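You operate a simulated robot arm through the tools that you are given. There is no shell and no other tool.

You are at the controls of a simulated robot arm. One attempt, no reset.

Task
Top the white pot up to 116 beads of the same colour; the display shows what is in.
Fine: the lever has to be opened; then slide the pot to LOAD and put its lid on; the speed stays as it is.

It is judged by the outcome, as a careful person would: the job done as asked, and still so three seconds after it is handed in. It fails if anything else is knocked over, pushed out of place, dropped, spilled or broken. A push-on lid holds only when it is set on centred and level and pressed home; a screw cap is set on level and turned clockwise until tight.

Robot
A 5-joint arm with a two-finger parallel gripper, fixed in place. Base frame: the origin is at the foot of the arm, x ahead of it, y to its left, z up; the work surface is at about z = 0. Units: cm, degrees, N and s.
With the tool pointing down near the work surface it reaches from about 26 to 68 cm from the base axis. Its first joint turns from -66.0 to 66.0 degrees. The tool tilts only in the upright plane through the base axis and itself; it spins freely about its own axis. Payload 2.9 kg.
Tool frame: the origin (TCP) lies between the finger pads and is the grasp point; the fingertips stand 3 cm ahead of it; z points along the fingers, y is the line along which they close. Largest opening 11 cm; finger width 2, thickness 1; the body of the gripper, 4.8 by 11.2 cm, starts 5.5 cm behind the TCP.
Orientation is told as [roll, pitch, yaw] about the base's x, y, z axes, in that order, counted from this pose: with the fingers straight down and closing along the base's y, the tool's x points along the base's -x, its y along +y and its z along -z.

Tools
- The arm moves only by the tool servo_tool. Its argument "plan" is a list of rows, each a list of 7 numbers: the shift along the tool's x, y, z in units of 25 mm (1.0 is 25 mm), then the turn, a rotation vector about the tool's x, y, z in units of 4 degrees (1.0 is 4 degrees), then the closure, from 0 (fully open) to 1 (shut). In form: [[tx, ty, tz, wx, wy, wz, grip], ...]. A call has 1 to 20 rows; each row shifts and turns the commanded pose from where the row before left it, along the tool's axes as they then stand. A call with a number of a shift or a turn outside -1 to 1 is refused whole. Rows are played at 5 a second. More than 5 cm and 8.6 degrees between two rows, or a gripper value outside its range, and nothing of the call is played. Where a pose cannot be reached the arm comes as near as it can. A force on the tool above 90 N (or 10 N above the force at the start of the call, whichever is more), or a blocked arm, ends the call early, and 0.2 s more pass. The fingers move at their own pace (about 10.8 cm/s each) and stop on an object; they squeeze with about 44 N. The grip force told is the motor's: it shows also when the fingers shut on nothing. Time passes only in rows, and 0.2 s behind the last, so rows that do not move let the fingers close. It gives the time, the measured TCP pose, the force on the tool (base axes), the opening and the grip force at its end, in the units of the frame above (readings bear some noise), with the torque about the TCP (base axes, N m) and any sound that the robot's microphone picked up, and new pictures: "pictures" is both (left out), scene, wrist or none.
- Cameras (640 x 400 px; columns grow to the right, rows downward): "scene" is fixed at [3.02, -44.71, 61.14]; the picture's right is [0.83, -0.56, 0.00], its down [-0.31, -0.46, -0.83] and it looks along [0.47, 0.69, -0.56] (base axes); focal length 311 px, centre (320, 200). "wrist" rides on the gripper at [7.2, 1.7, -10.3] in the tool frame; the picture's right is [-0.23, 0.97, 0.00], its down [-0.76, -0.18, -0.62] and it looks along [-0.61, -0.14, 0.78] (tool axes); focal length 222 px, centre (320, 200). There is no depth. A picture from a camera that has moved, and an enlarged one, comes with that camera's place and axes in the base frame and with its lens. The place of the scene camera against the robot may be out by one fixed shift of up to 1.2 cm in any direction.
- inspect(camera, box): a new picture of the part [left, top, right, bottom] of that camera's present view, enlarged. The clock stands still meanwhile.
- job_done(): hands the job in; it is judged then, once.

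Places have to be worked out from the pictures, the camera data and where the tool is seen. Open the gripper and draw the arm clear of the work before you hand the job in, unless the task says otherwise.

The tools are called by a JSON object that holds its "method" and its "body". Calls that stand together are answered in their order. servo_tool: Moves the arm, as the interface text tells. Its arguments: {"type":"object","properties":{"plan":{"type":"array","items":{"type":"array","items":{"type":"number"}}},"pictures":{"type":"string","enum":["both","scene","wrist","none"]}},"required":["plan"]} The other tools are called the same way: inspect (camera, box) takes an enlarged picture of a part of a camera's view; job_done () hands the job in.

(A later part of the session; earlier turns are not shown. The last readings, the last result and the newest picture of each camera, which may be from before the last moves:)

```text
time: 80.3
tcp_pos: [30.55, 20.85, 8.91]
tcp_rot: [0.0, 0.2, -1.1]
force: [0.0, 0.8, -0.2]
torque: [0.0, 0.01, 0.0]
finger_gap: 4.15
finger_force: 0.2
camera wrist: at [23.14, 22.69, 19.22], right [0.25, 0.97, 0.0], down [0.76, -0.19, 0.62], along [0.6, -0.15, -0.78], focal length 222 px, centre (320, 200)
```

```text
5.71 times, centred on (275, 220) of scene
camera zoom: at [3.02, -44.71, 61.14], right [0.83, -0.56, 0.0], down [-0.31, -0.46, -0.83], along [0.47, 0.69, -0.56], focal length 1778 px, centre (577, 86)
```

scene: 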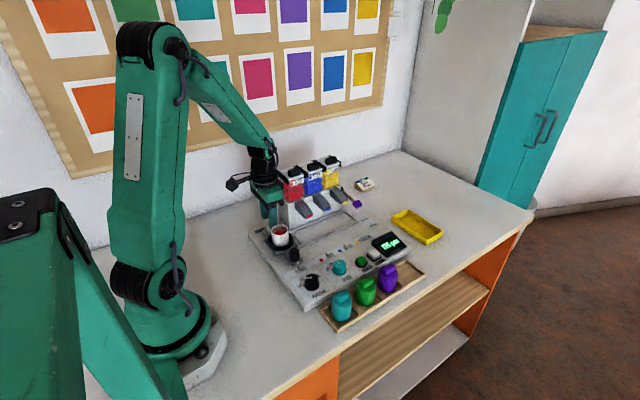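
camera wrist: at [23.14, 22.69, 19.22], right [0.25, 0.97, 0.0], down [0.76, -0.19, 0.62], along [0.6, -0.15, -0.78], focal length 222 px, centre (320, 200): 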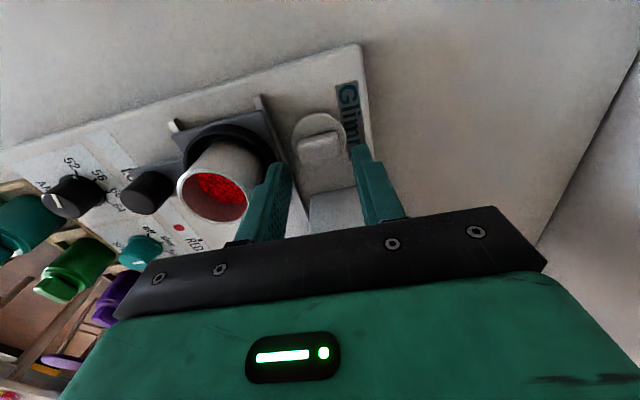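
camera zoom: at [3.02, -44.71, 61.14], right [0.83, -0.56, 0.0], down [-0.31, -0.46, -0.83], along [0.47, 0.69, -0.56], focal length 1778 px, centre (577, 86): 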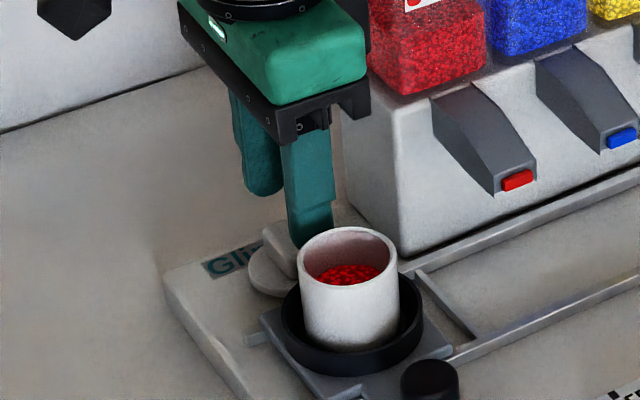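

The tool axis projects right onto the tab's centre and the finger line is parallel to the tab. I descend to tip z≈3.4 and close on the tab's ends.

{"method": "servo_tool", "body": {"plan": [[0.04, 0, 0.4, 0, 0, 0, 0.62], [0, 0, 0.4, 0, 0, 0, 0.62], [0, 0, 0.2, 0, 0, 0, 0.62], [0, 0, 0, 0, 0, 0, 0.62]], "pictures": "both"}}

{"method": "inspect", "body": {"camera": "wrist", "box": [240, 100, 400, 220]}}

{"method": "inspect", "body": {"camera": "scene", "box": [235, 185, 315, 255]}}

```text
time: 81.3
tcp_pos: [30.18, 20.99, 6.47]
tcp_rot: [-0.1, 0.1, -1.1]
force: [0.0, -0.2, 0.2]
torque: [0.03, 0.02, 0.04]
finger_gap: 4.17
finger_force: 0.1
camera wrist: at [23.0, 22.77, 16.82], right [0.25, 0.97, 0.0], down [0.76, -0.19, 0.62], along [0.6, -0.15, -0.78], focal length 222 px, centre (320, 200)
```

scene: 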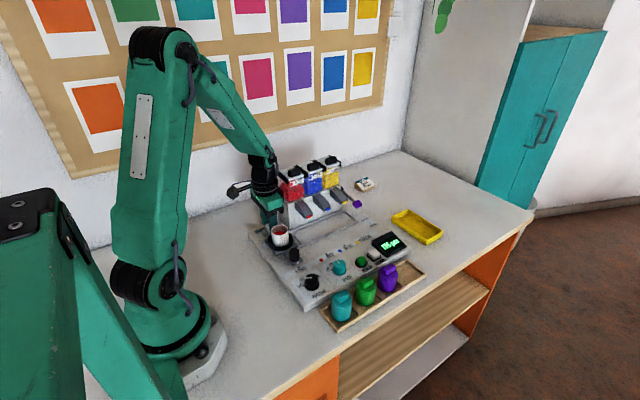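
wrist: 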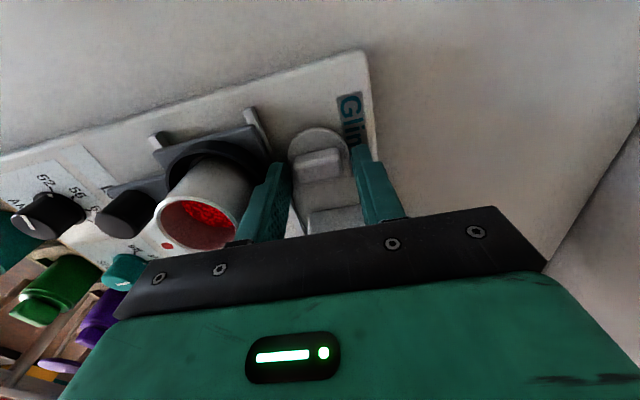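

```text
3.33 times, centred on (320, 160) of wrist
camera zoom: at [23.0, 22.77, 16.82], right [0.25, 0.97, 0.0], down [0.76, -0.19, 0.62], along [0.6, -0.15, -0.78], focal length 740 px, centre (320, 333)
```

zoom: 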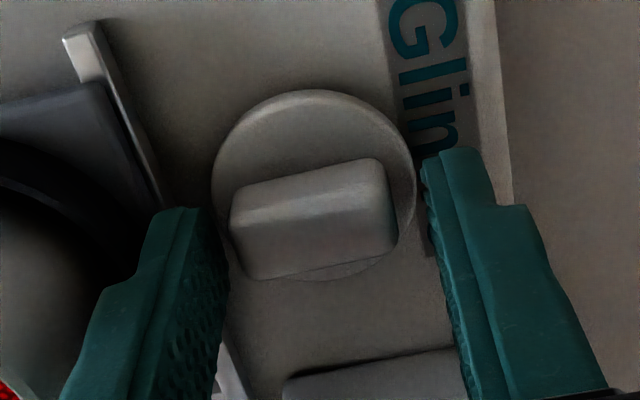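

```text
5.71 times, centred on (275, 220) of scene
camera zoom: at [3.02, -44.71, 61.14], right [0.83, -0.56, 0.0], down [-0.31, -0.46, -0.83], along [0.47, 0.69, -0.56], focal length 1778 px, centre (577, 86)
```

zoom: 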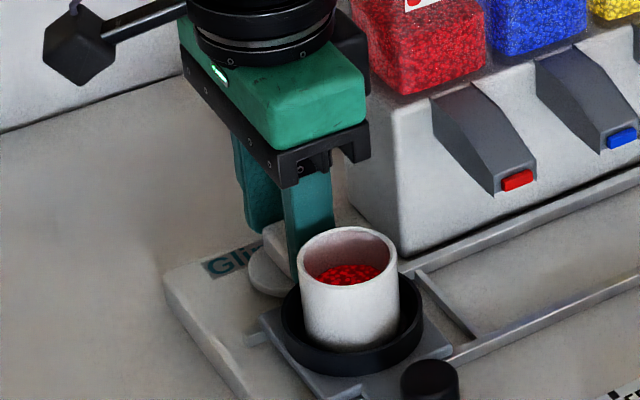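

The tab top and disc are centred between the fingers, tips just above the disc. I close gently on the tab.

{"method": "servo_tool", "body": {"plan": [[0, 0, 0, 0, 0, 0, 0.7], [0, 0, 0, 0, 0, 0, 0.8], [0, 0, 0, 0, 0, 0, 1], [0, 0, 0, 0, 0, 0, 1], [0, 0, 0, 0, 0, 0, 1]], "pictures": "both"}}

{"method": "inspect", "body": {"camera": "wrist", "box": [240, 100, 400, 220]}}

```text
time: 82.5
tcp_pos: [30.35, 20.86, 6.48]
tcp_rot: [-0.2, 0.0, -1.2]
force: [0.5, -0.2, 0.0]
torque: [0.03, -0.01, 0.01]
finger_gap: 3.05
finger_force: 43.8
camera wrist: at [23.0, 22.77, 16.84], right [0.25, 0.97, 0.0], down [0.76, -0.19, 0.62], along [0.6, -0.15, -0.78], focal length 222 px, centre (320, 200)
```

scene: 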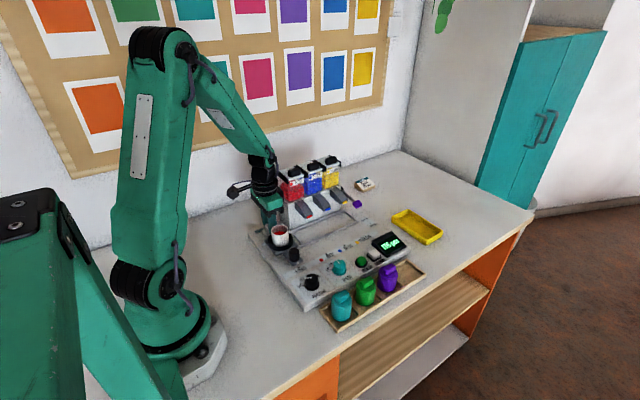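
wrist: 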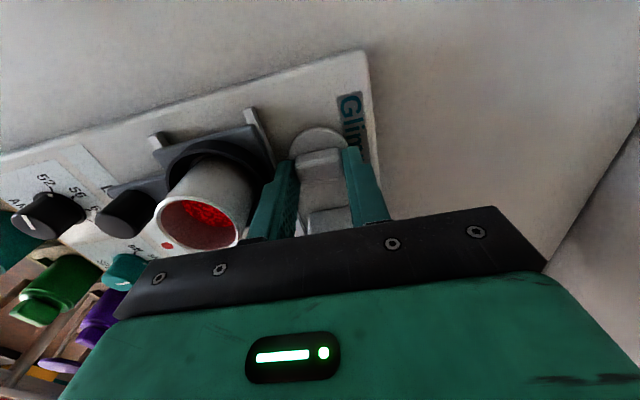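

```text
3.33 times, centred on (320, 160) of wrist
camera zoom: at [23.0, 22.77, 16.84], right [0.25, 0.97, 0.0], down [0.76, -0.19, 0.62], along [0.6, -0.15, -0.78], focal length 740 px, centre (320, 333)
```

zoom: 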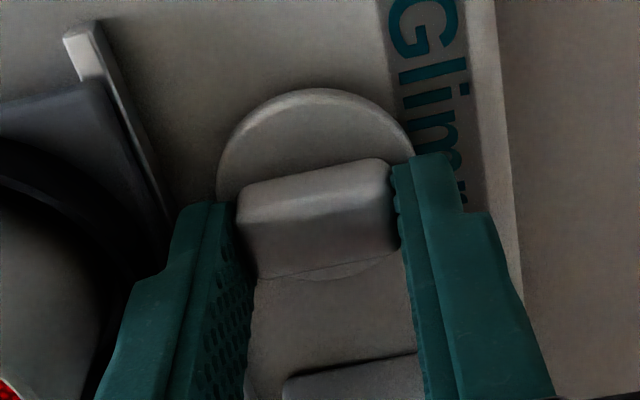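

Gap 3.05 cm: the tab is held. I lift the lid slowly straight up by 8.5 cm.

{"method": "servo_tool", "body": {"plan": [[0, 0, -0.1, 0, 0, 0, 1], [0, 0, -0.3, 0, 0, 0, 1], [0, 0, -0.6, 0, 0, 0, 1], [0, 0, -0.8, 0, 0, 0, 1], [0, 0, -0.8, 0, 0, 0, 1], [0, 0, -0.8, 0, 0, 0, 1], [0, 0, 0, 0, 0, 0, 1]], "pictures": "both"}}

{"method": "inspect", "body": {"camera": "wrist", "box": [200, 60, 400, 240]}}

{"method": "inspect", "body": {"camera": "scene", "box": [235, 165, 325, 255]}}

```text
time: 84.1
tcp_pos: [30.3, 20.97, 14.94]
tcp_rot: [-0.1, 0.1, -1.0]
force: [-0.6, 0.4, 1.0]
torque: [0.0, -0.02, -0.02]
finger_gap: 3.04
finger_force: 43.6
camera wrist: at [23.02, 22.9, 25.24], right [0.25, 0.97, 0.0], down [0.76, -0.19, 0.62], along [0.6, -0.15, -0.78], focal length 222 px, centre (320, 200)
```

scene: 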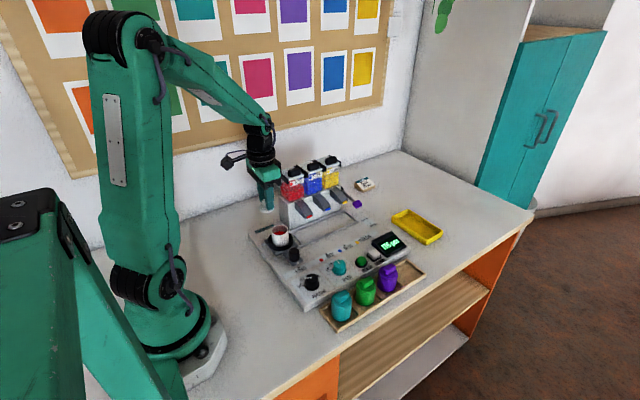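
wrist: 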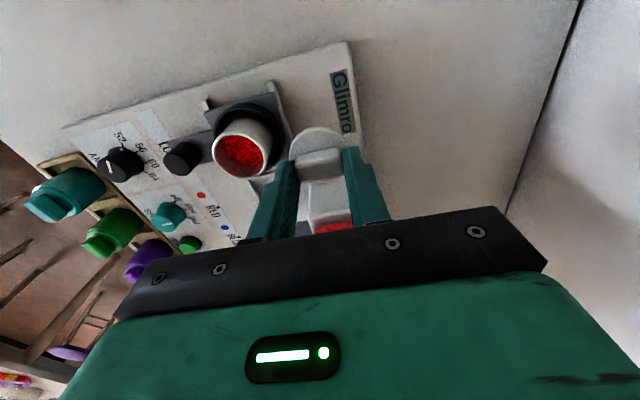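

```text
2.22 times, centred on (300, 150) of wrist
camera zoom: at [23.02, 22.9, 25.24], right [0.25, 0.97, 0.0], down [0.76, -0.19, 0.62], along [0.6, -0.15, -0.78], focal length 494 px, centre (364, 311)
```

zoom: 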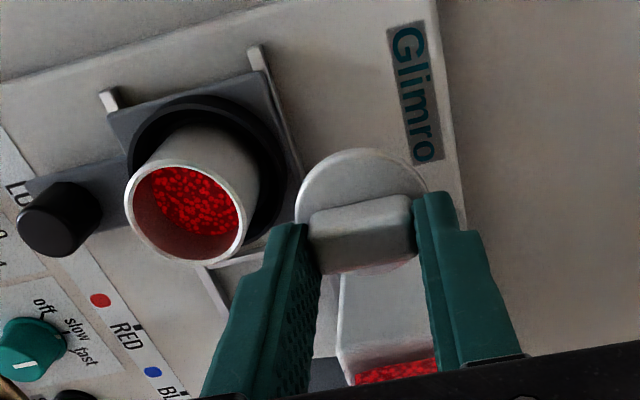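

```text
4.44 times, centred on (280, 210) of scene
camera zoom: at [3.02, -44.71, 61.14], right [0.83, -0.56, 0.0], down [-0.31, -0.46, -0.83], along [0.47, 0.69, -0.56], focal length 1383 px, centre (498, 156)
```

zoom: 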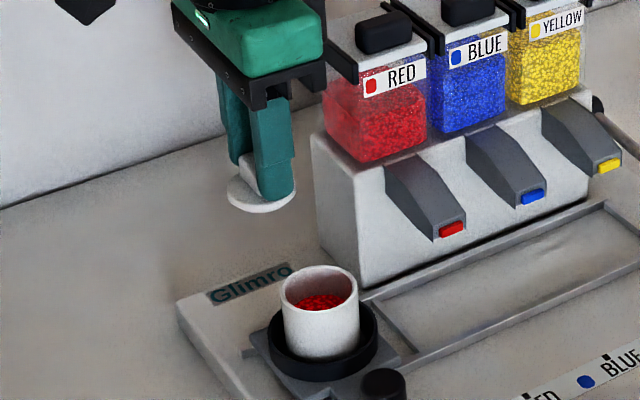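

The lid is held level. I carry it over the pot, about (30.2, 14.2), keeping its underside about 2.5 cm above the rim, and then compare lid and rim in both views.

{"method": "servo_tool", "body": {"plan": [[0, -0.3, 0, 0, 0, 0, 1], [0, -0.6, 0, 0, 0, 0, 1], [0, -0.6, 0, 0, 0, 0, 1], [0, -0.6, 0, 0, 0, 0, 1], [0, -0.4, 0, 0, 0, 0, 1], [0, -0.2, 0, 0, 0, 0, 1], [0, 0, 0, 0, 0, 0, 1]], "pictures": "both"}}

{"method": "inspect", "body": {"camera": "wrist", "box": [240, 100, 400, 220]}}

{"method": "inspect", "body": {"camera": "scene", "box": [250, 190, 320, 260]}}

```text
time: 85.7
tcp_pos: [30.41, 14.33, 14.88]
tcp_rot: [-0.1, 0.3, -1.1]
force: [-0.4, 0.1, 0.1]
torque: [-0.01, 0.03, -0.01]
finger_gap: 3.03
finger_force: 44.5
camera wrist: at [23.08, 16.1, 25.28], right [0.25, 0.97, 0.0], down [0.76, -0.19, 0.62], along [0.6, -0.15, -0.78], focal length 222 px, centre (320, 200)
```

scene: 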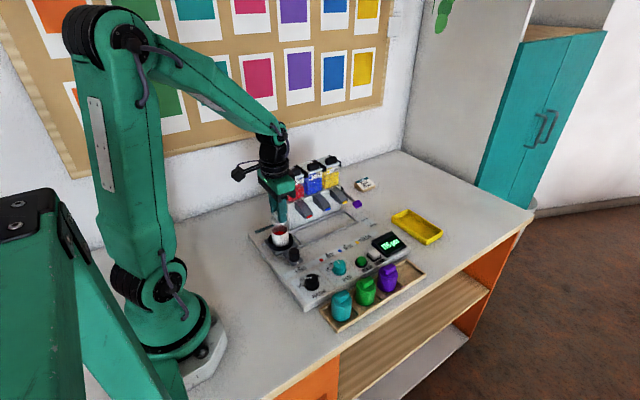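
wrist: 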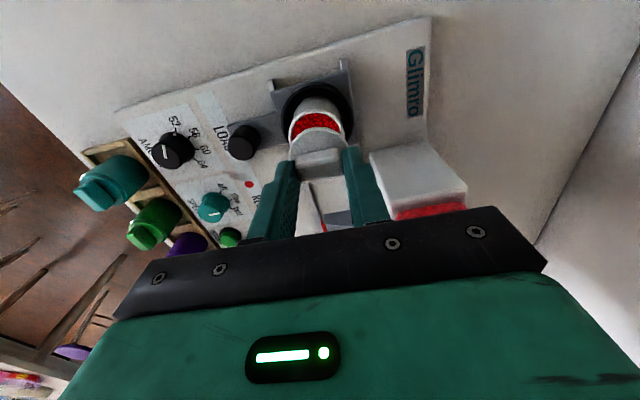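

```text
3.33 times, centred on (320, 160) of wrist
camera zoom: at [23.08, 16.1, 25.28], right [0.25, 0.97, 0.0], down [0.76, -0.19, 0.62], along [0.6, -0.15, -0.78], focal length 740 px, centre (320, 333)
```

zoom: 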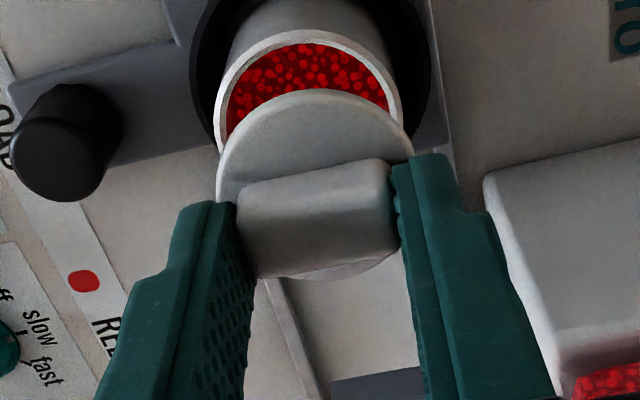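

```text
5.71 times, centred on (285, 225) of scene
camera zoom: at [3.02, -44.71, 61.14], right [0.83, -0.56, 0.0], down [-0.31, -0.46, -0.83], along [0.47, 0.69, -0.56], focal length 1778 px, centre (520, 57)
```

zoom: 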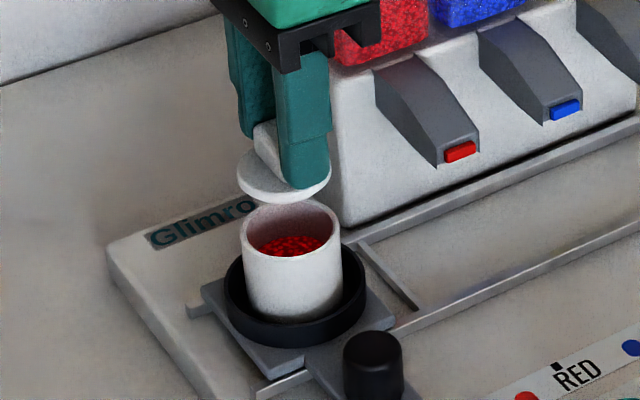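

The lid hangs level over the pot. I zoom in on both views to measure the remaining offset between lid and rim.

{"method": "inspect", "body": {"camera": "wrist", "box": [280, 100, 350, 190]}}

{"method": "inspect", "body": {"camera": "scene", "box": [262, 205, 302, 245]}}

```text
4.44 times, centred on (315, 145) of wrist
camera zoom: at [23.08, 16.1, 25.28], right [0.25, 0.97, 0.0], down [0.76, -0.19, 0.62], along [0.6, -0.15, -0.78], focal length 987 px, centre (342, 444)
```

zoom: 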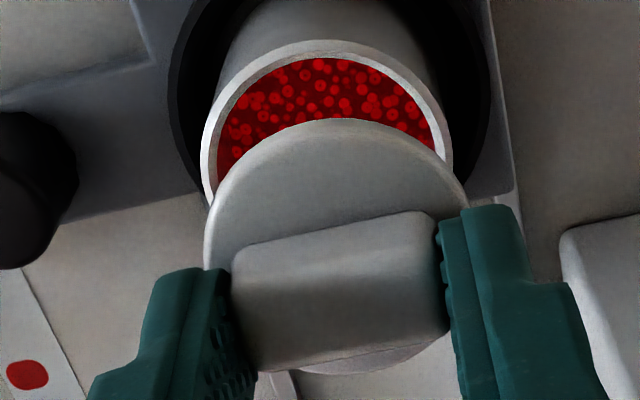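

```text
10.00 times, centred on (282, 225) of scene
camera zoom: at [3.02, -44.71, 61.14], right [0.83, -0.56, 0.0], down [-0.31, -0.46, -0.83], along [0.47, 0.69, -0.56], focal length 3112 px, centre (700, -50)
```

zoom: 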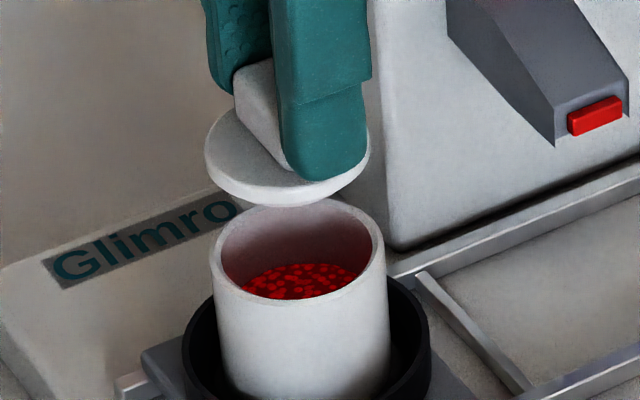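

Estimates of the offset depend on the rim height, so I lower the lid about 2 cm (just above the rim) with a half correction, then compare again where parallax is small.

{"method": "servo_tool", "body": {"plan": [[0.03, -0.03, 0.2, 0, 0, 0, 1], [0.03, -0.03, 0.2, 0, 0, 0, 1], [0, 0, 0.2, 0, 0, 0, 1], [0, 0, 0.1, 0, 0, 0, 1], [0, 0, 0, 0, 0, 0, 1]], "pictures": "both"}}

{"method": "inspect", "body": {"camera": "wrist", "box": [280, 110, 350, 200]}}

{"method": "inspect", "body": {"camera": "scene", "box": [262, 205, 302, 245]}}

```text
time: 86.9
tcp_pos: [30.2, 14.07, 13.25]
tcp_rot: [-0.1, 0.2, -1.1]
force: [-1.2, 0.1, -0.2]
torque: [-0.03, -0.03, 0.02]
finger_gap: 3.06
finger_force: 43.9
camera wrist: at [22.77, 15.89, 23.55], right [0.25, 0.97, 0.0], down [0.76, -0.19, 0.62], along [0.6, -0.15, -0.78], focal length 222 px, centre (320, 200)
```

scene: 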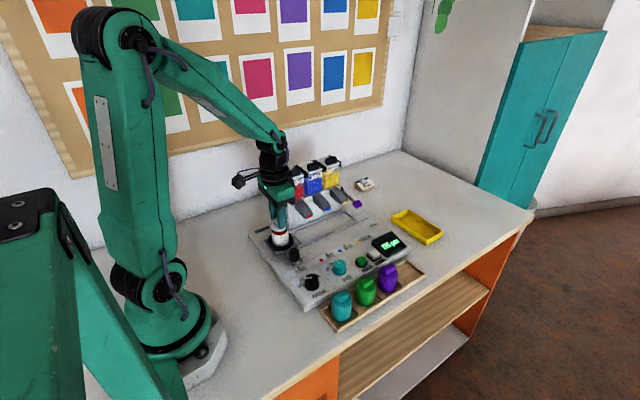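
wrist: 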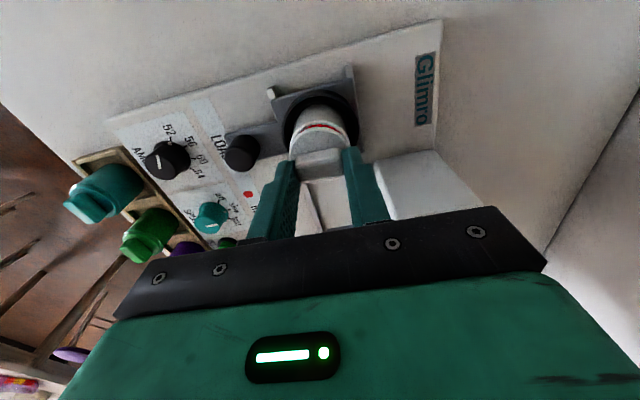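

```text
4.44 times, centred on (315, 155) of wrist
camera zoom: at [22.77, 15.89, 23.55], right [0.25, 0.97, 0.0], down [0.76, -0.19, 0.62], along [0.6, -0.15, -0.78], focal length 987 px, centre (342, 400)
```

zoom: 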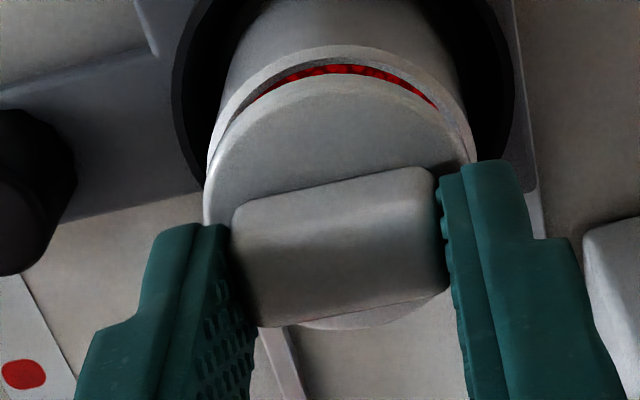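

```text
10.00 times, centred on (282, 225) of scene
camera zoom: at [3.02, -44.71, 61.14], right [0.83, -0.56, 0.0], down [-0.31, -0.46, -0.83], along [0.47, 0.69, -0.56], focal length 3112 px, centre (700, -50)
```

zoom: 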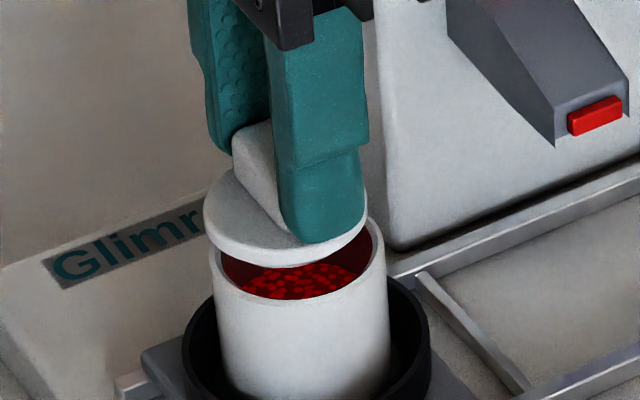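

Now the lid is ~1 cm above the rim and about 1.5 mm too far toward -x. I shift +x 1.7 mm, lower 6 mm more, and check again.

{"method": "servo_tool", "body": {"plan": [[-0.068, 0.012, 0.12, 0, 0, 0, 1], [0, 0, 0.12, 0, 0, 0, 1], [0, 0, 0, 0, 0, 0, 1]], "pictures": "both"}}

{"method": "inspect", "body": {"camera": "wrist", "box": [280, 110, 350, 200]}}

{"method": "inspect", "body": {"camera": "scene", "box": [262, 205, 302, 245]}}

```text
time: 87.7
tcp_pos: [30.18, 13.95, 12.55]
tcp_rot: [-0.1, 0.2, -1.1]
force: [0.9, 0.5, -0.1]
torque: [0.03, 0.03, 0.02]
finger_gap: 3.03
finger_force: 43.7
camera wrist: at [22.9, 15.9, 22.98], right [0.25, 0.97, 0.0], down [0.76, -0.19, 0.62], along [0.6, -0.15, -0.78], focal length 222 px, centre (320, 200)
```

scene: 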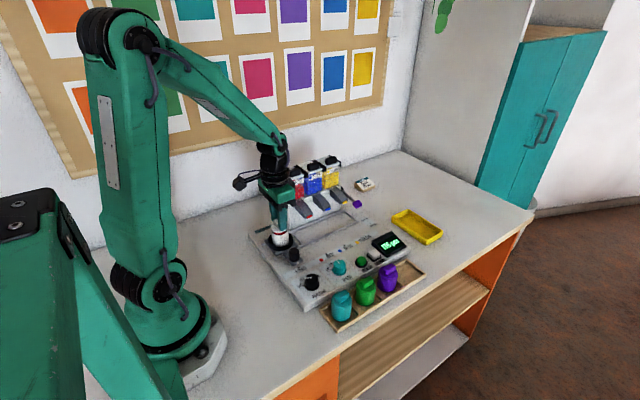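
wrist: 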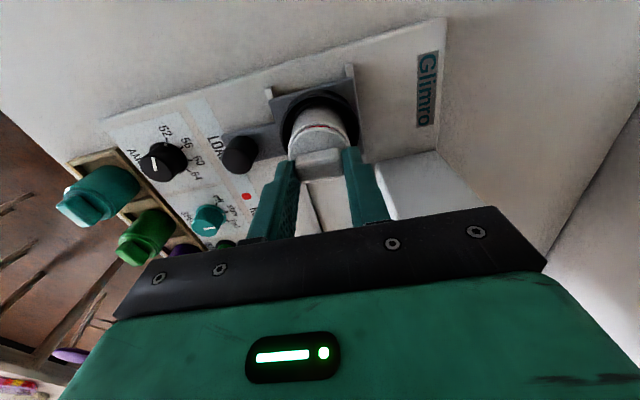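

```text
4.44 times, centred on (315, 155) of wrist
camera zoom: at [22.9, 15.9, 22.98], right [0.25, 0.97, 0.0], down [0.76, -0.19, 0.62], along [0.6, -0.15, -0.78], focal length 987 px, centre (342, 400)
```

zoom: 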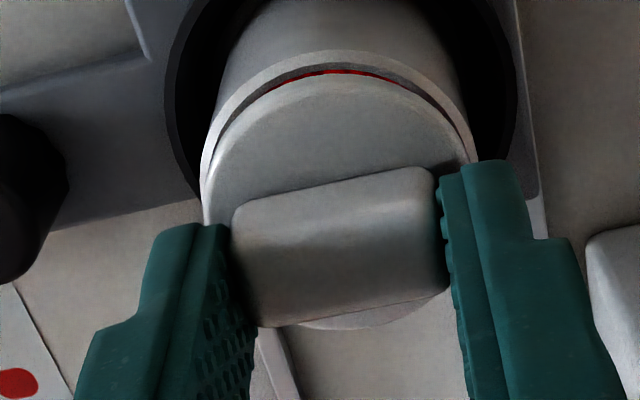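

```text
10.00 times, centred on (282, 225) of scene
camera zoom: at [3.02, -44.71, 61.14], right [0.83, -0.56, 0.0], down [-0.31, -0.46, -0.83], along [0.47, 0.69, -0.56], focal length 3112 px, centre (700, -50)
```

zoom: 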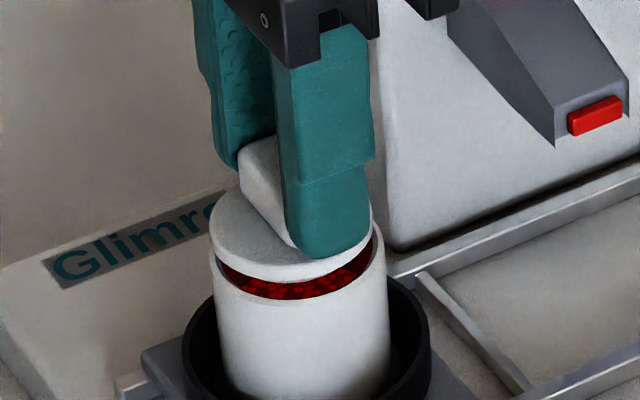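

Left/right alignment looks symmetric in the wrist view; the scene shows the lid still ~1.2 mm short toward +x. I shift +x 1.2 mm and lower 3 mm.

{"method": "servo_tool", "body": {"plan": [[-0.05, 0, 0.06, 0, 0, 0, 1], [0, 0, 0.06, 0, 0, 0, 1], [0, 0, 0, 0, 0, 0, 1]], "pictures": "none"}}

{"method": "inspect", "body": {"camera": "wrist", "box": [280, 110, 350, 200]}}

{"method": "inspect", "body": {"camera": "scene", "box": [262, 205, 302, 245]}}

```text
time: 88.5
tcp_pos: [30.32, 14.03, 12.31]
tcp_rot: [0.0, 0.2, -1.1]
force: [0.2, 0.4, 0.9]
torque: [0.0, -0.04, -0.02]
finger_gap: 3.06
finger_force: 43.7
```

```text
4.44 times, centred on (315, 155) of wrist
camera zoom: at [23.0, 15.97, 22.67], right [0.25, 0.97, 0.0], down [0.76, -0.19, 0.62], along [0.6, -0.15, -0.78], focal length 987 px, centre (342, 400)
```

zoom: 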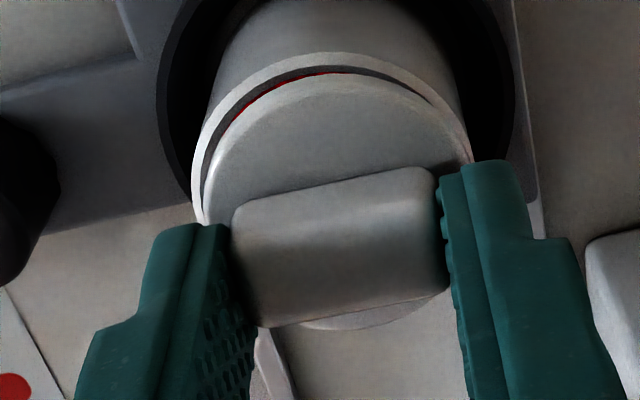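

```text
10.00 times, centred on (282, 225) of scene
camera zoom: at [3.02, -44.71, 61.14], right [0.83, -0.56, 0.0], down [-0.31, -0.46, -0.83], along [0.47, 0.69, -0.56], focal length 3112 px, centre (700, -50)
```

zoom: 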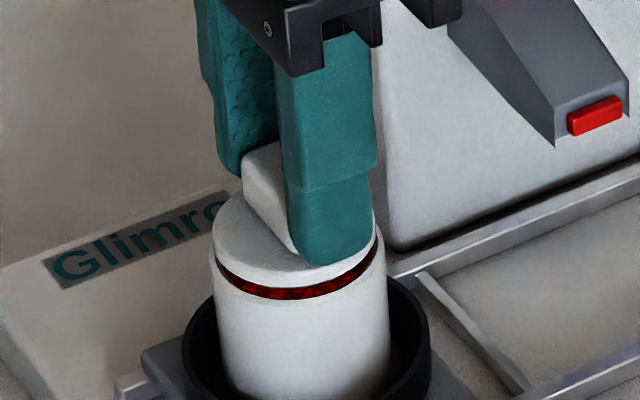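

x is now aligned; the wrist view shows the lid ~1 mm too far toward +y. I shift -y 0.9 mm and lower in small steps until first contact.

{"method": "servo_tool", "body": {"plan": [[0, -0.036, 0, 0, 0, 0, 1], [0, 0, 0.05, 0, 0, 0, 1], [0, 0, 0.05, 0, 0, 0, 1], [0, 0, 0, 0, 0, 0, 1]], "pictures": "none"}}

{"method": "inspect", "body": {"camera": "wrist", "box": [280, 110, 350, 200]}}

{"method": "inspect", "body": {"camera": "scene", "box": [262, 205, 302, 245]}}

```text
time: 89.5
tcp_pos: [30.43, 13.95, 11.99]
tcp_rot: [-0.1, 0.2, -1.1]
force: [-0.3, 0.0, -0.4]
torque: [-0.02, 0.02, 0.01]
finger_gap: 3.05
finger_force: 44.3
```

```text
4.44 times, centred on (315, 155) of wrist
camera zoom: at [23.11, 15.93, 22.37], right [0.25, 0.97, 0.0], down [0.76, -0.19, 0.62], along [0.6, -0.15, -0.78], focal length 987 px, centre (342, 400)
```

zoom: 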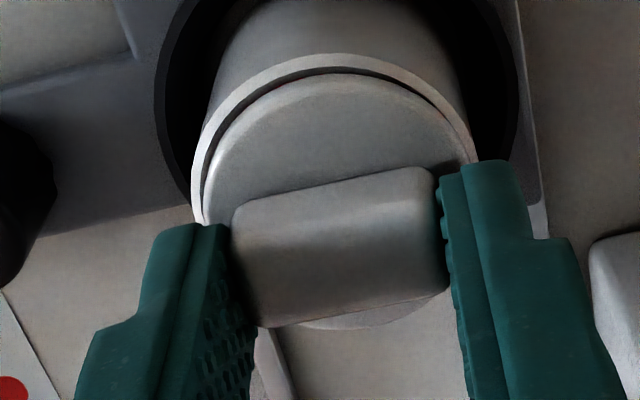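

```text
10.00 times, centred on (282, 225) of scene
camera zoom: at [3.02, -44.71, 61.14], right [0.83, -0.56, 0.0], down [-0.31, -0.46, -0.83], along [0.47, 0.69, -0.56], focal length 3112 px, centre (700, -50)
```

zoom: 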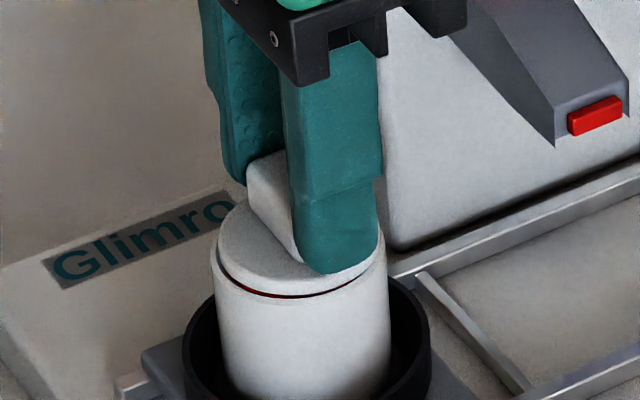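

Scene and wrist both show the lid centred within about half a millimetre and nearly touching the rim. I lower further in 1 mm steps and watch the force.

{"method": "servo_tool", "body": {"plan": [[0, -0.01, 0.04, 0, 0, 0, 1], [0, 0, 0.04, 0, 0, 0, 1], [0, 0, 0, 0, 0, 0, 1]], "pictures": "none"}}

{"method": "inspect", "body": {"camera": "wrist", "box": [280, 110, 350, 200]}}

{"method": "inspect", "body": {"camera": "scene", "box": [262, 205, 302, 245]}}

```text
time: 90.3
tcp_pos: [30.42, 14.02, 11.9]
tcp_rot: [-0.1, 0.1, -1.1]
force: [-0.1, 0.0, 0.5]
torque: [0.06, 0.03, -0.01]
finger_gap: 3.04
finger_force: 43.9
```

```text
4.44 times, centred on (315, 155) of wrist
camera zoom: at [23.12, 15.86, 22.21], right [0.25, 0.97, 0.0], down [0.76, -0.19, 0.62], along [0.6, -0.15, -0.78], focal length 987 px, centre (342, 400)
```

zoom: 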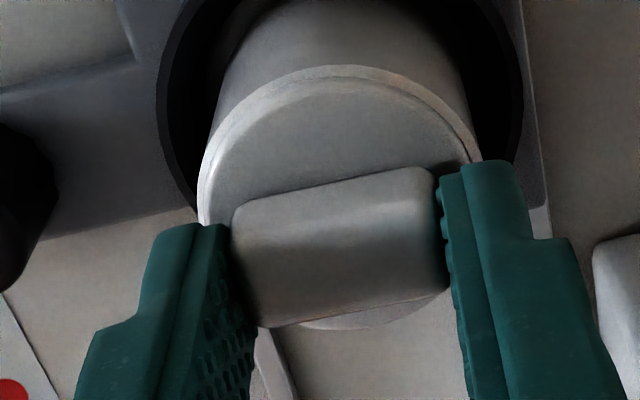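

```text
10.00 times, centred on (282, 225) of scene
camera zoom: at [3.02, -44.71, 61.14], right [0.83, -0.56, 0.0], down [-0.31, -0.46, -0.83], along [0.47, 0.69, -0.56], focal length 3112 px, centre (700, -50)
```

zoom: 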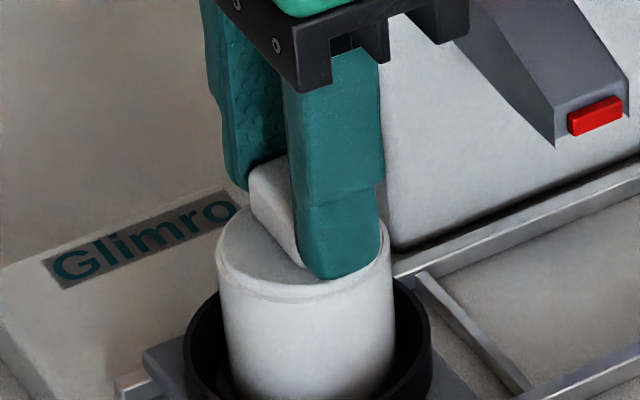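

The lid has settled onto the rim with no visible gap (the pot self-centred slightly). I now press down gradually to push it home.

{"method": "servo_tool", "body": {"plan": [[0, 0, 0.04, 0, 0, 0, 1], [0, 0, 0.04, 0, 0, 0, 1], [0, 0, 0.04, 0, 0, 0, 1], [0, 0, 0, 0, 0, 0, 1]], "pictures": "none"}}

{"method": "inspect", "body": {"camera": "wrist", "box": [280, 110, 350, 200]}}

{"method": "inspect", "body": {"camera": "scene", "box": [262, 205, 302, 245]}}

```text
time: 91.3
tcp_pos: [30.54, 14.23, 11.66]
tcp_rot: [0.0, -0.1, -1.1]
force: [-2.1, -9.6, 47.8]
torque: [-0.47, 0.08, -0.04]
finger_gap: 3.02
finger_force: 43.7
```

```text
4.44 times, centred on (315, 155) of wrist
camera zoom: at [23.17, 15.97, 21.99], right [0.25, 0.97, 0.0], down [0.76, -0.19, 0.63], along [0.61, -0.15, -0.78], focal length 987 px, centre (342, 400)
```

zoom: 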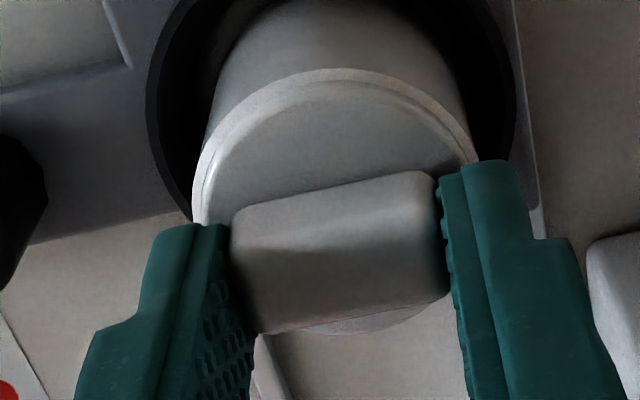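

```text
10.00 times, centred on (282, 225) of scene
camera zoom: at [3.0, -44.72, 61.14], right [0.83, -0.56, 0.0], down [-0.31, -0.46, -0.83], along [0.47, 0.69, -0.56], focal length 3112 px, centre (700, -50)
```

zoom: 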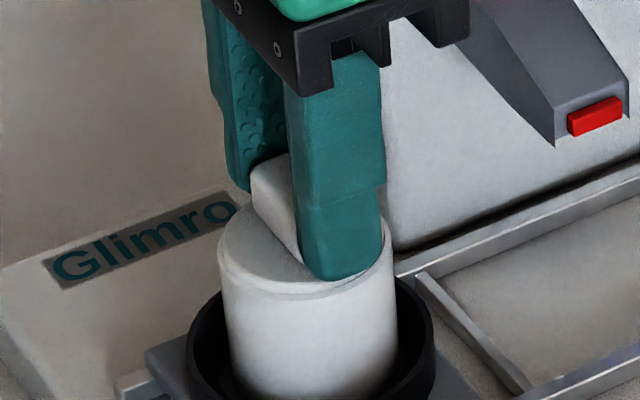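

48 N of press force now, and the lid sits flush. I press a bit further to be sure it is home, listening for a click.

{"method": "servo_tool", "body": {"plan": [[0, 0, 0.03, 0, 0, 0, 1], [0, 0, 0, 0, 0, 0, 1]], "pictures": "none"}}

{"method": "inspect", "body": {"camera": "scene", "box": [262, 205, 302, 245]}}

```text
time: 91.9
tcp_pos: [30.46, 14.15, 11.48]
tcp_rot: [0.2, -0.2, -1.0]
force: [-2.4, -5.7, 47.3]
torque: [-0.24, 0.14, -0.02]
finger_gap: 3.06
finger_force: 43.9
```

```text
10.00 times, centred on (282, 225) of scene
camera zoom: at [3.0, -44.72, 61.14], right [0.83, -0.56, 0.0], down [-0.31, -0.46, -0.83], along [0.47, 0.69, -0.56], focal length 3112 px, centre (700, -50)
```

zoom: 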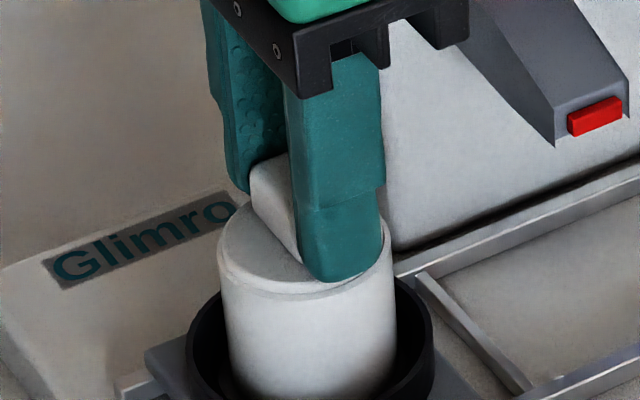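

The force is capped near 47 N, meaning the fingers start to slip on the tab. I release gently, rise, and inspect how the lid sits before pressing on its top.

{"method": "servo_tool", "body": {"plan": [[0, 0, -0.06, 0, 0, 0, 1], [0, 0, 0, 0, 0, 0, 0.68], [0, 0, 0, 0, 0, 0, 0.65], [0, 0, -0.2, 0, 0, 0, 0.62], [0, 0, -0.6, 0, 0, 0, 0.62], [0, 0, -0.8, 0, 0, 0, 0.62], [0, 0, -0.8, 0, 0, 0, 0.62], [0, 0, 0, 0, 0, 0, 0.62]], "pictures": "both"}}

{"method": "inspect", "body": {"camera": "wrist", "box": [260, 60, 380, 180]}}

{"method": "inspect", "body": {"camera": "scene", "box": [262, 205, 302, 245]}}

{"method": "inspect", "body": {"camera": "scene", "box": [250, 210, 340, 280]}}

```text
time: 93.7
tcp_pos: [30.09, 14.06, 17.62]
tcp_rot: [0.0, 0.2, -1.2]
force: [0.1, 0.5, -0.2]
torque: [-0.02, -0.01, -0.01]
finger_gap: 4.17
finger_force: 0.1
heard: snap
camera wrist: at [22.82, 15.84, 27.97], right [0.25, 0.97, 0.0], down [0.76, -0.19, 0.62], along [0.6, -0.15, -0.78], focal length 222 px, centre (320, 200)
```

scene: 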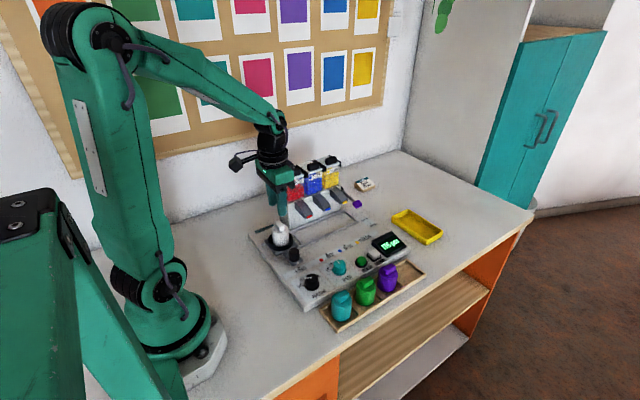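
wrist: 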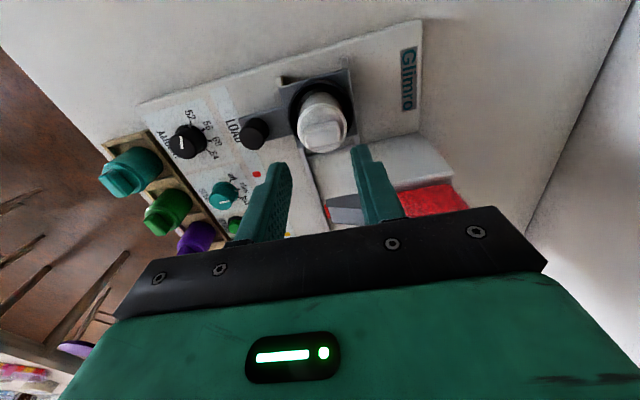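

```text
3.33 times, centred on (320, 120) of wrist
camera zoom: at [22.82, 15.84, 27.97], right [0.25, 0.97, 0.0], down [0.76, -0.19, 0.62], along [0.6, -0.15, -0.78], focal length 740 px, centre (320, 467)
```

zoom: 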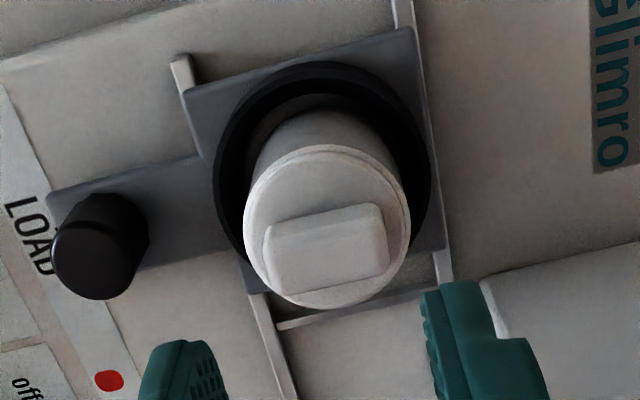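

```text
10.00 times, centred on (282, 225) of scene
camera zoom: at [3.02, -44.71, 61.14], right [0.83, -0.56, 0.0], down [-0.31, -0.46, -0.83], along [0.47, 0.69, -0.56], focal length 3112 px, centre (700, -50)
```

zoom: 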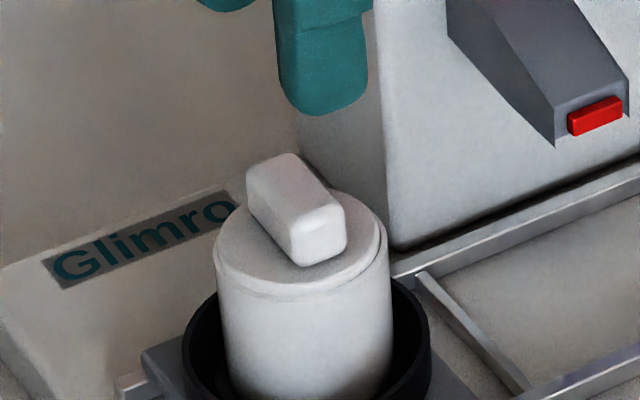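

```text
5.71 times, centred on (295, 245) of scene
camera zoom: at [3.02, -44.71, 61.14], right [0.83, -0.56, 0.0], down [-0.31, -0.46, -0.83], along [0.47, 0.69, -0.56], focal length 1778 px, centre (463, -57)
```

zoom: 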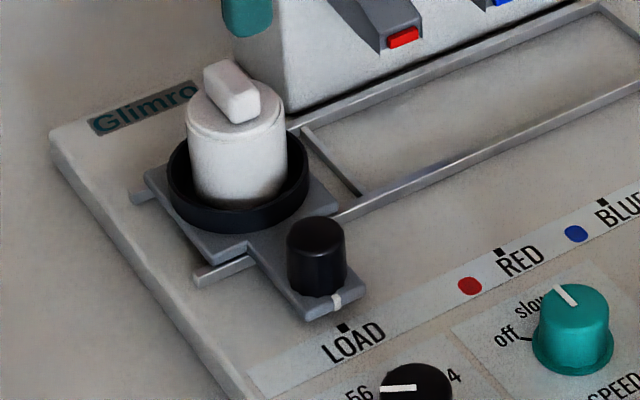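

A snap was heard and the lid looks seated; the carriage pointer still meets LOAD. I zoom in to check the lid is level and centred on the rim.

{"method": "inspect", "body": {"camera": "wrist", "box": [295, 85, 355, 160]}}

{"method": "inspect", "body": {"camera": "scene", "box": [268, 215, 298, 250]}}

```text
5.33 times, centred on (325, 122) of wrist
camera zoom: at [22.82, 15.84, 27.97], right [0.25, 0.97, 0.0], down [0.76, -0.19, 0.62], along [0.6, -0.15, -0.78], focal length 1185 px, centre (293, 613)
```

zoom: 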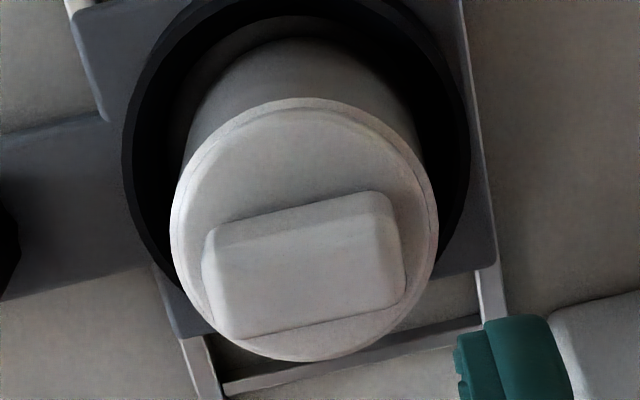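

```text
11.43 times, centred on (283, 232) of scene
camera zoom: at [3.02, -44.71, 61.14], right [0.83, -0.56, 0.0], down [-0.31, -0.46, -0.83], along [0.47, 0.69, -0.56], focal length 3557 px, centre (743, -171)
```

zoom: 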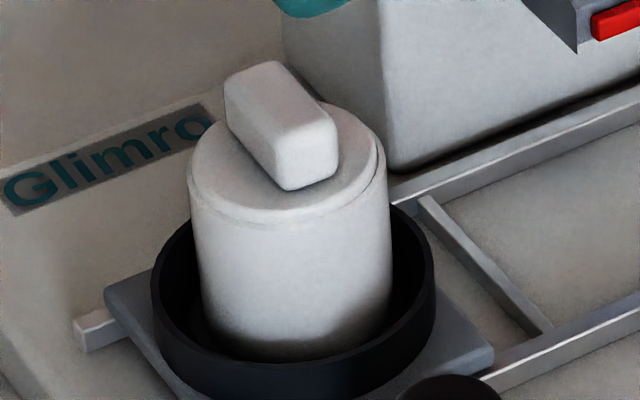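

The lid looks level and centred within about a millimetre. To make sure it is fully home I press once on top of the tab with closed fingers: first I move just above it.

{"method": "servo_tool", "body": {"plan": [[0, 0.06, 0, 0, 0, 0, 1], [0, 0, 0.5, 0, 0, 0, 1], [0, 0, 0.6, 0, 0, 0, 1], [0, 0, 0.5, 0, 0, 0, 1], [0, 0, 0, 0, 0, 0, 1]], "pictures": "both"}}

{"method": "inspect", "body": {"camera": "wrist", "box": [260, 80, 380, 200]}}

{"method": "inspect", "body": {"camera": "scene", "box": [255, 195, 310, 250]}}

```text
time: 94.9
tcp_pos: [30.27, 14.11, 13.43]
tcp_rot: [-0.2, 0.1, -1.1]
force: [-0.4, 0.1, 0.2]
torque: [-0.04, 0.0, -0.03]
finger_gap: 0.0
finger_force: 37.5
camera wrist: at [23.03, 16.03, 23.87], right [0.25, 0.97, 0.0], down [0.76, -0.19, 0.62], along [0.6, -0.15, -0.78], focal length 222 px, centre (320, 200)
```

scene: 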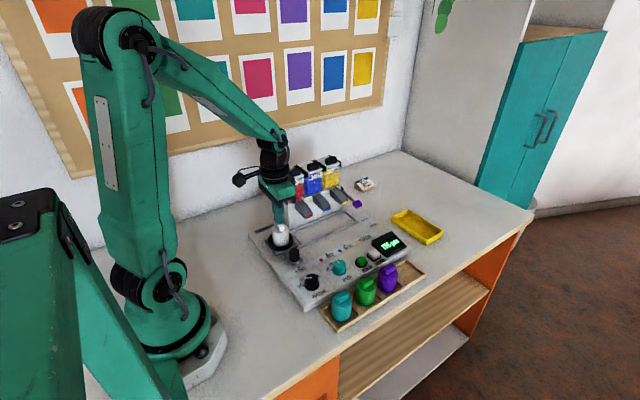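
wrist: 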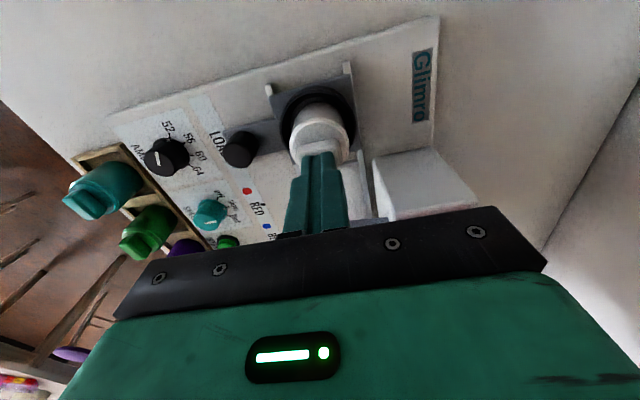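

```text
3.33 times, centred on (320, 140) of wrist
camera zoom: at [23.03, 16.03, 23.87], right [0.25, 0.97, 0.0], down [0.76, -0.19, 0.62], along [0.6, -0.15, -0.78], focal length 740 px, centre (320, 400)
```

zoom: 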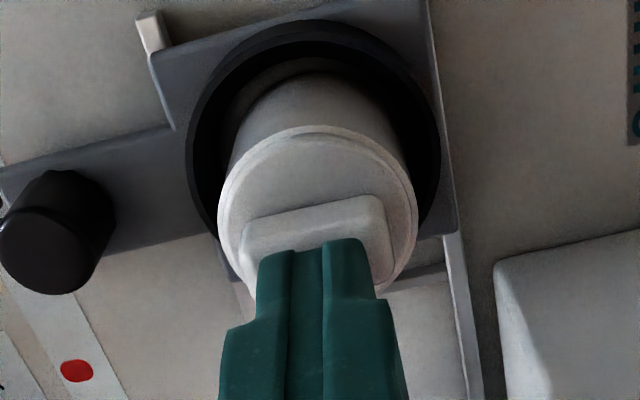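

```text
7.27 times, centred on (282, 222) of scene
camera zoom: at [3.02, -44.71, 61.14], right [0.83, -0.56, 0.0], down [-0.31, -0.46, -0.83], along [0.47, 0.69, -0.56], focal length 2263 px, centre (593, 36)
```

zoom: 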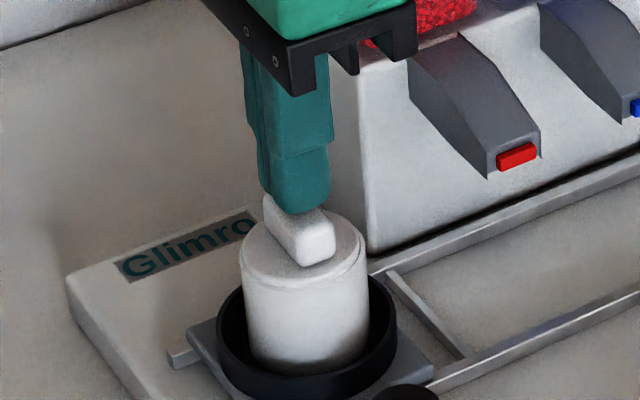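

The fingertips are right over the tab. I press down in small steps and read the force.

{"method": "servo_tool", "body": {"plan": [[0, 0, 0.1, 0, 0, 0, 1], [0, 0, 0.1, 0, 0, 0, 1], [0, 0, 0.08, 0, 0, 0, 1], [0, 0, 0, 0, 0, 0, 1]], "pictures": "none"}}

{"method": "inspect", "body": {"camera": "scene", "box": [255, 195, 310, 250]}}

```text
time: 95.9
tcp_pos: [30.55, 14.33, 13.14]
tcp_rot: [0.1, -0.3, -1.2]
force: [-2.4, -3.2, 48.5]
torque: [-0.15, 0.17, -0.02]
finger_gap: 0.03
finger_force: 37.8
```

```text
7.27 times, centred on (282, 222) of scene
camera zoom: at [3.0, -44.72, 61.14], right [0.83, -0.56, 0.0], down [-0.31, -0.46, -0.83], along [0.47, 0.69, -0.56], focal length 2263 px, centre (593, 36)
```

zoom: 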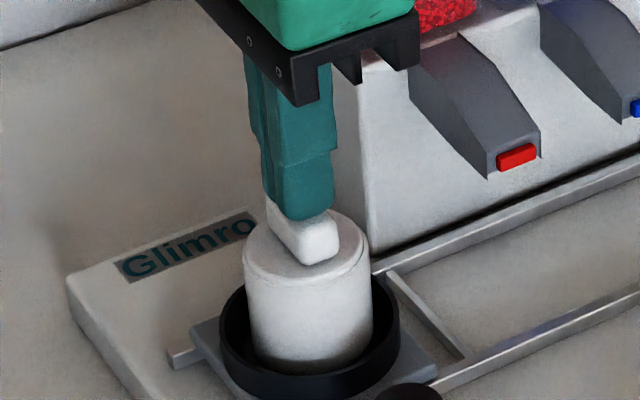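

48 N on the tab without any movement or new snap. I add a little more to about 65–70 N, then release.

{"method": "servo_tool", "body": {"plan": [[0, 0, 0.06, 0, 0, 0, 1], [0, 0, 0, 0, 0, 0, 1]], "pictures": "none"}}

```text
time: 96.5
tcp_pos: [30.67, 14.27, 13.16]
tcp_rot: [0.2, -0.4, -1.1]
force: [-1.4, -7.3, 61.1]
torque: [-0.24, 0.16, -0.01]
finger_gap: 0.0
finger_force: 38.1
```

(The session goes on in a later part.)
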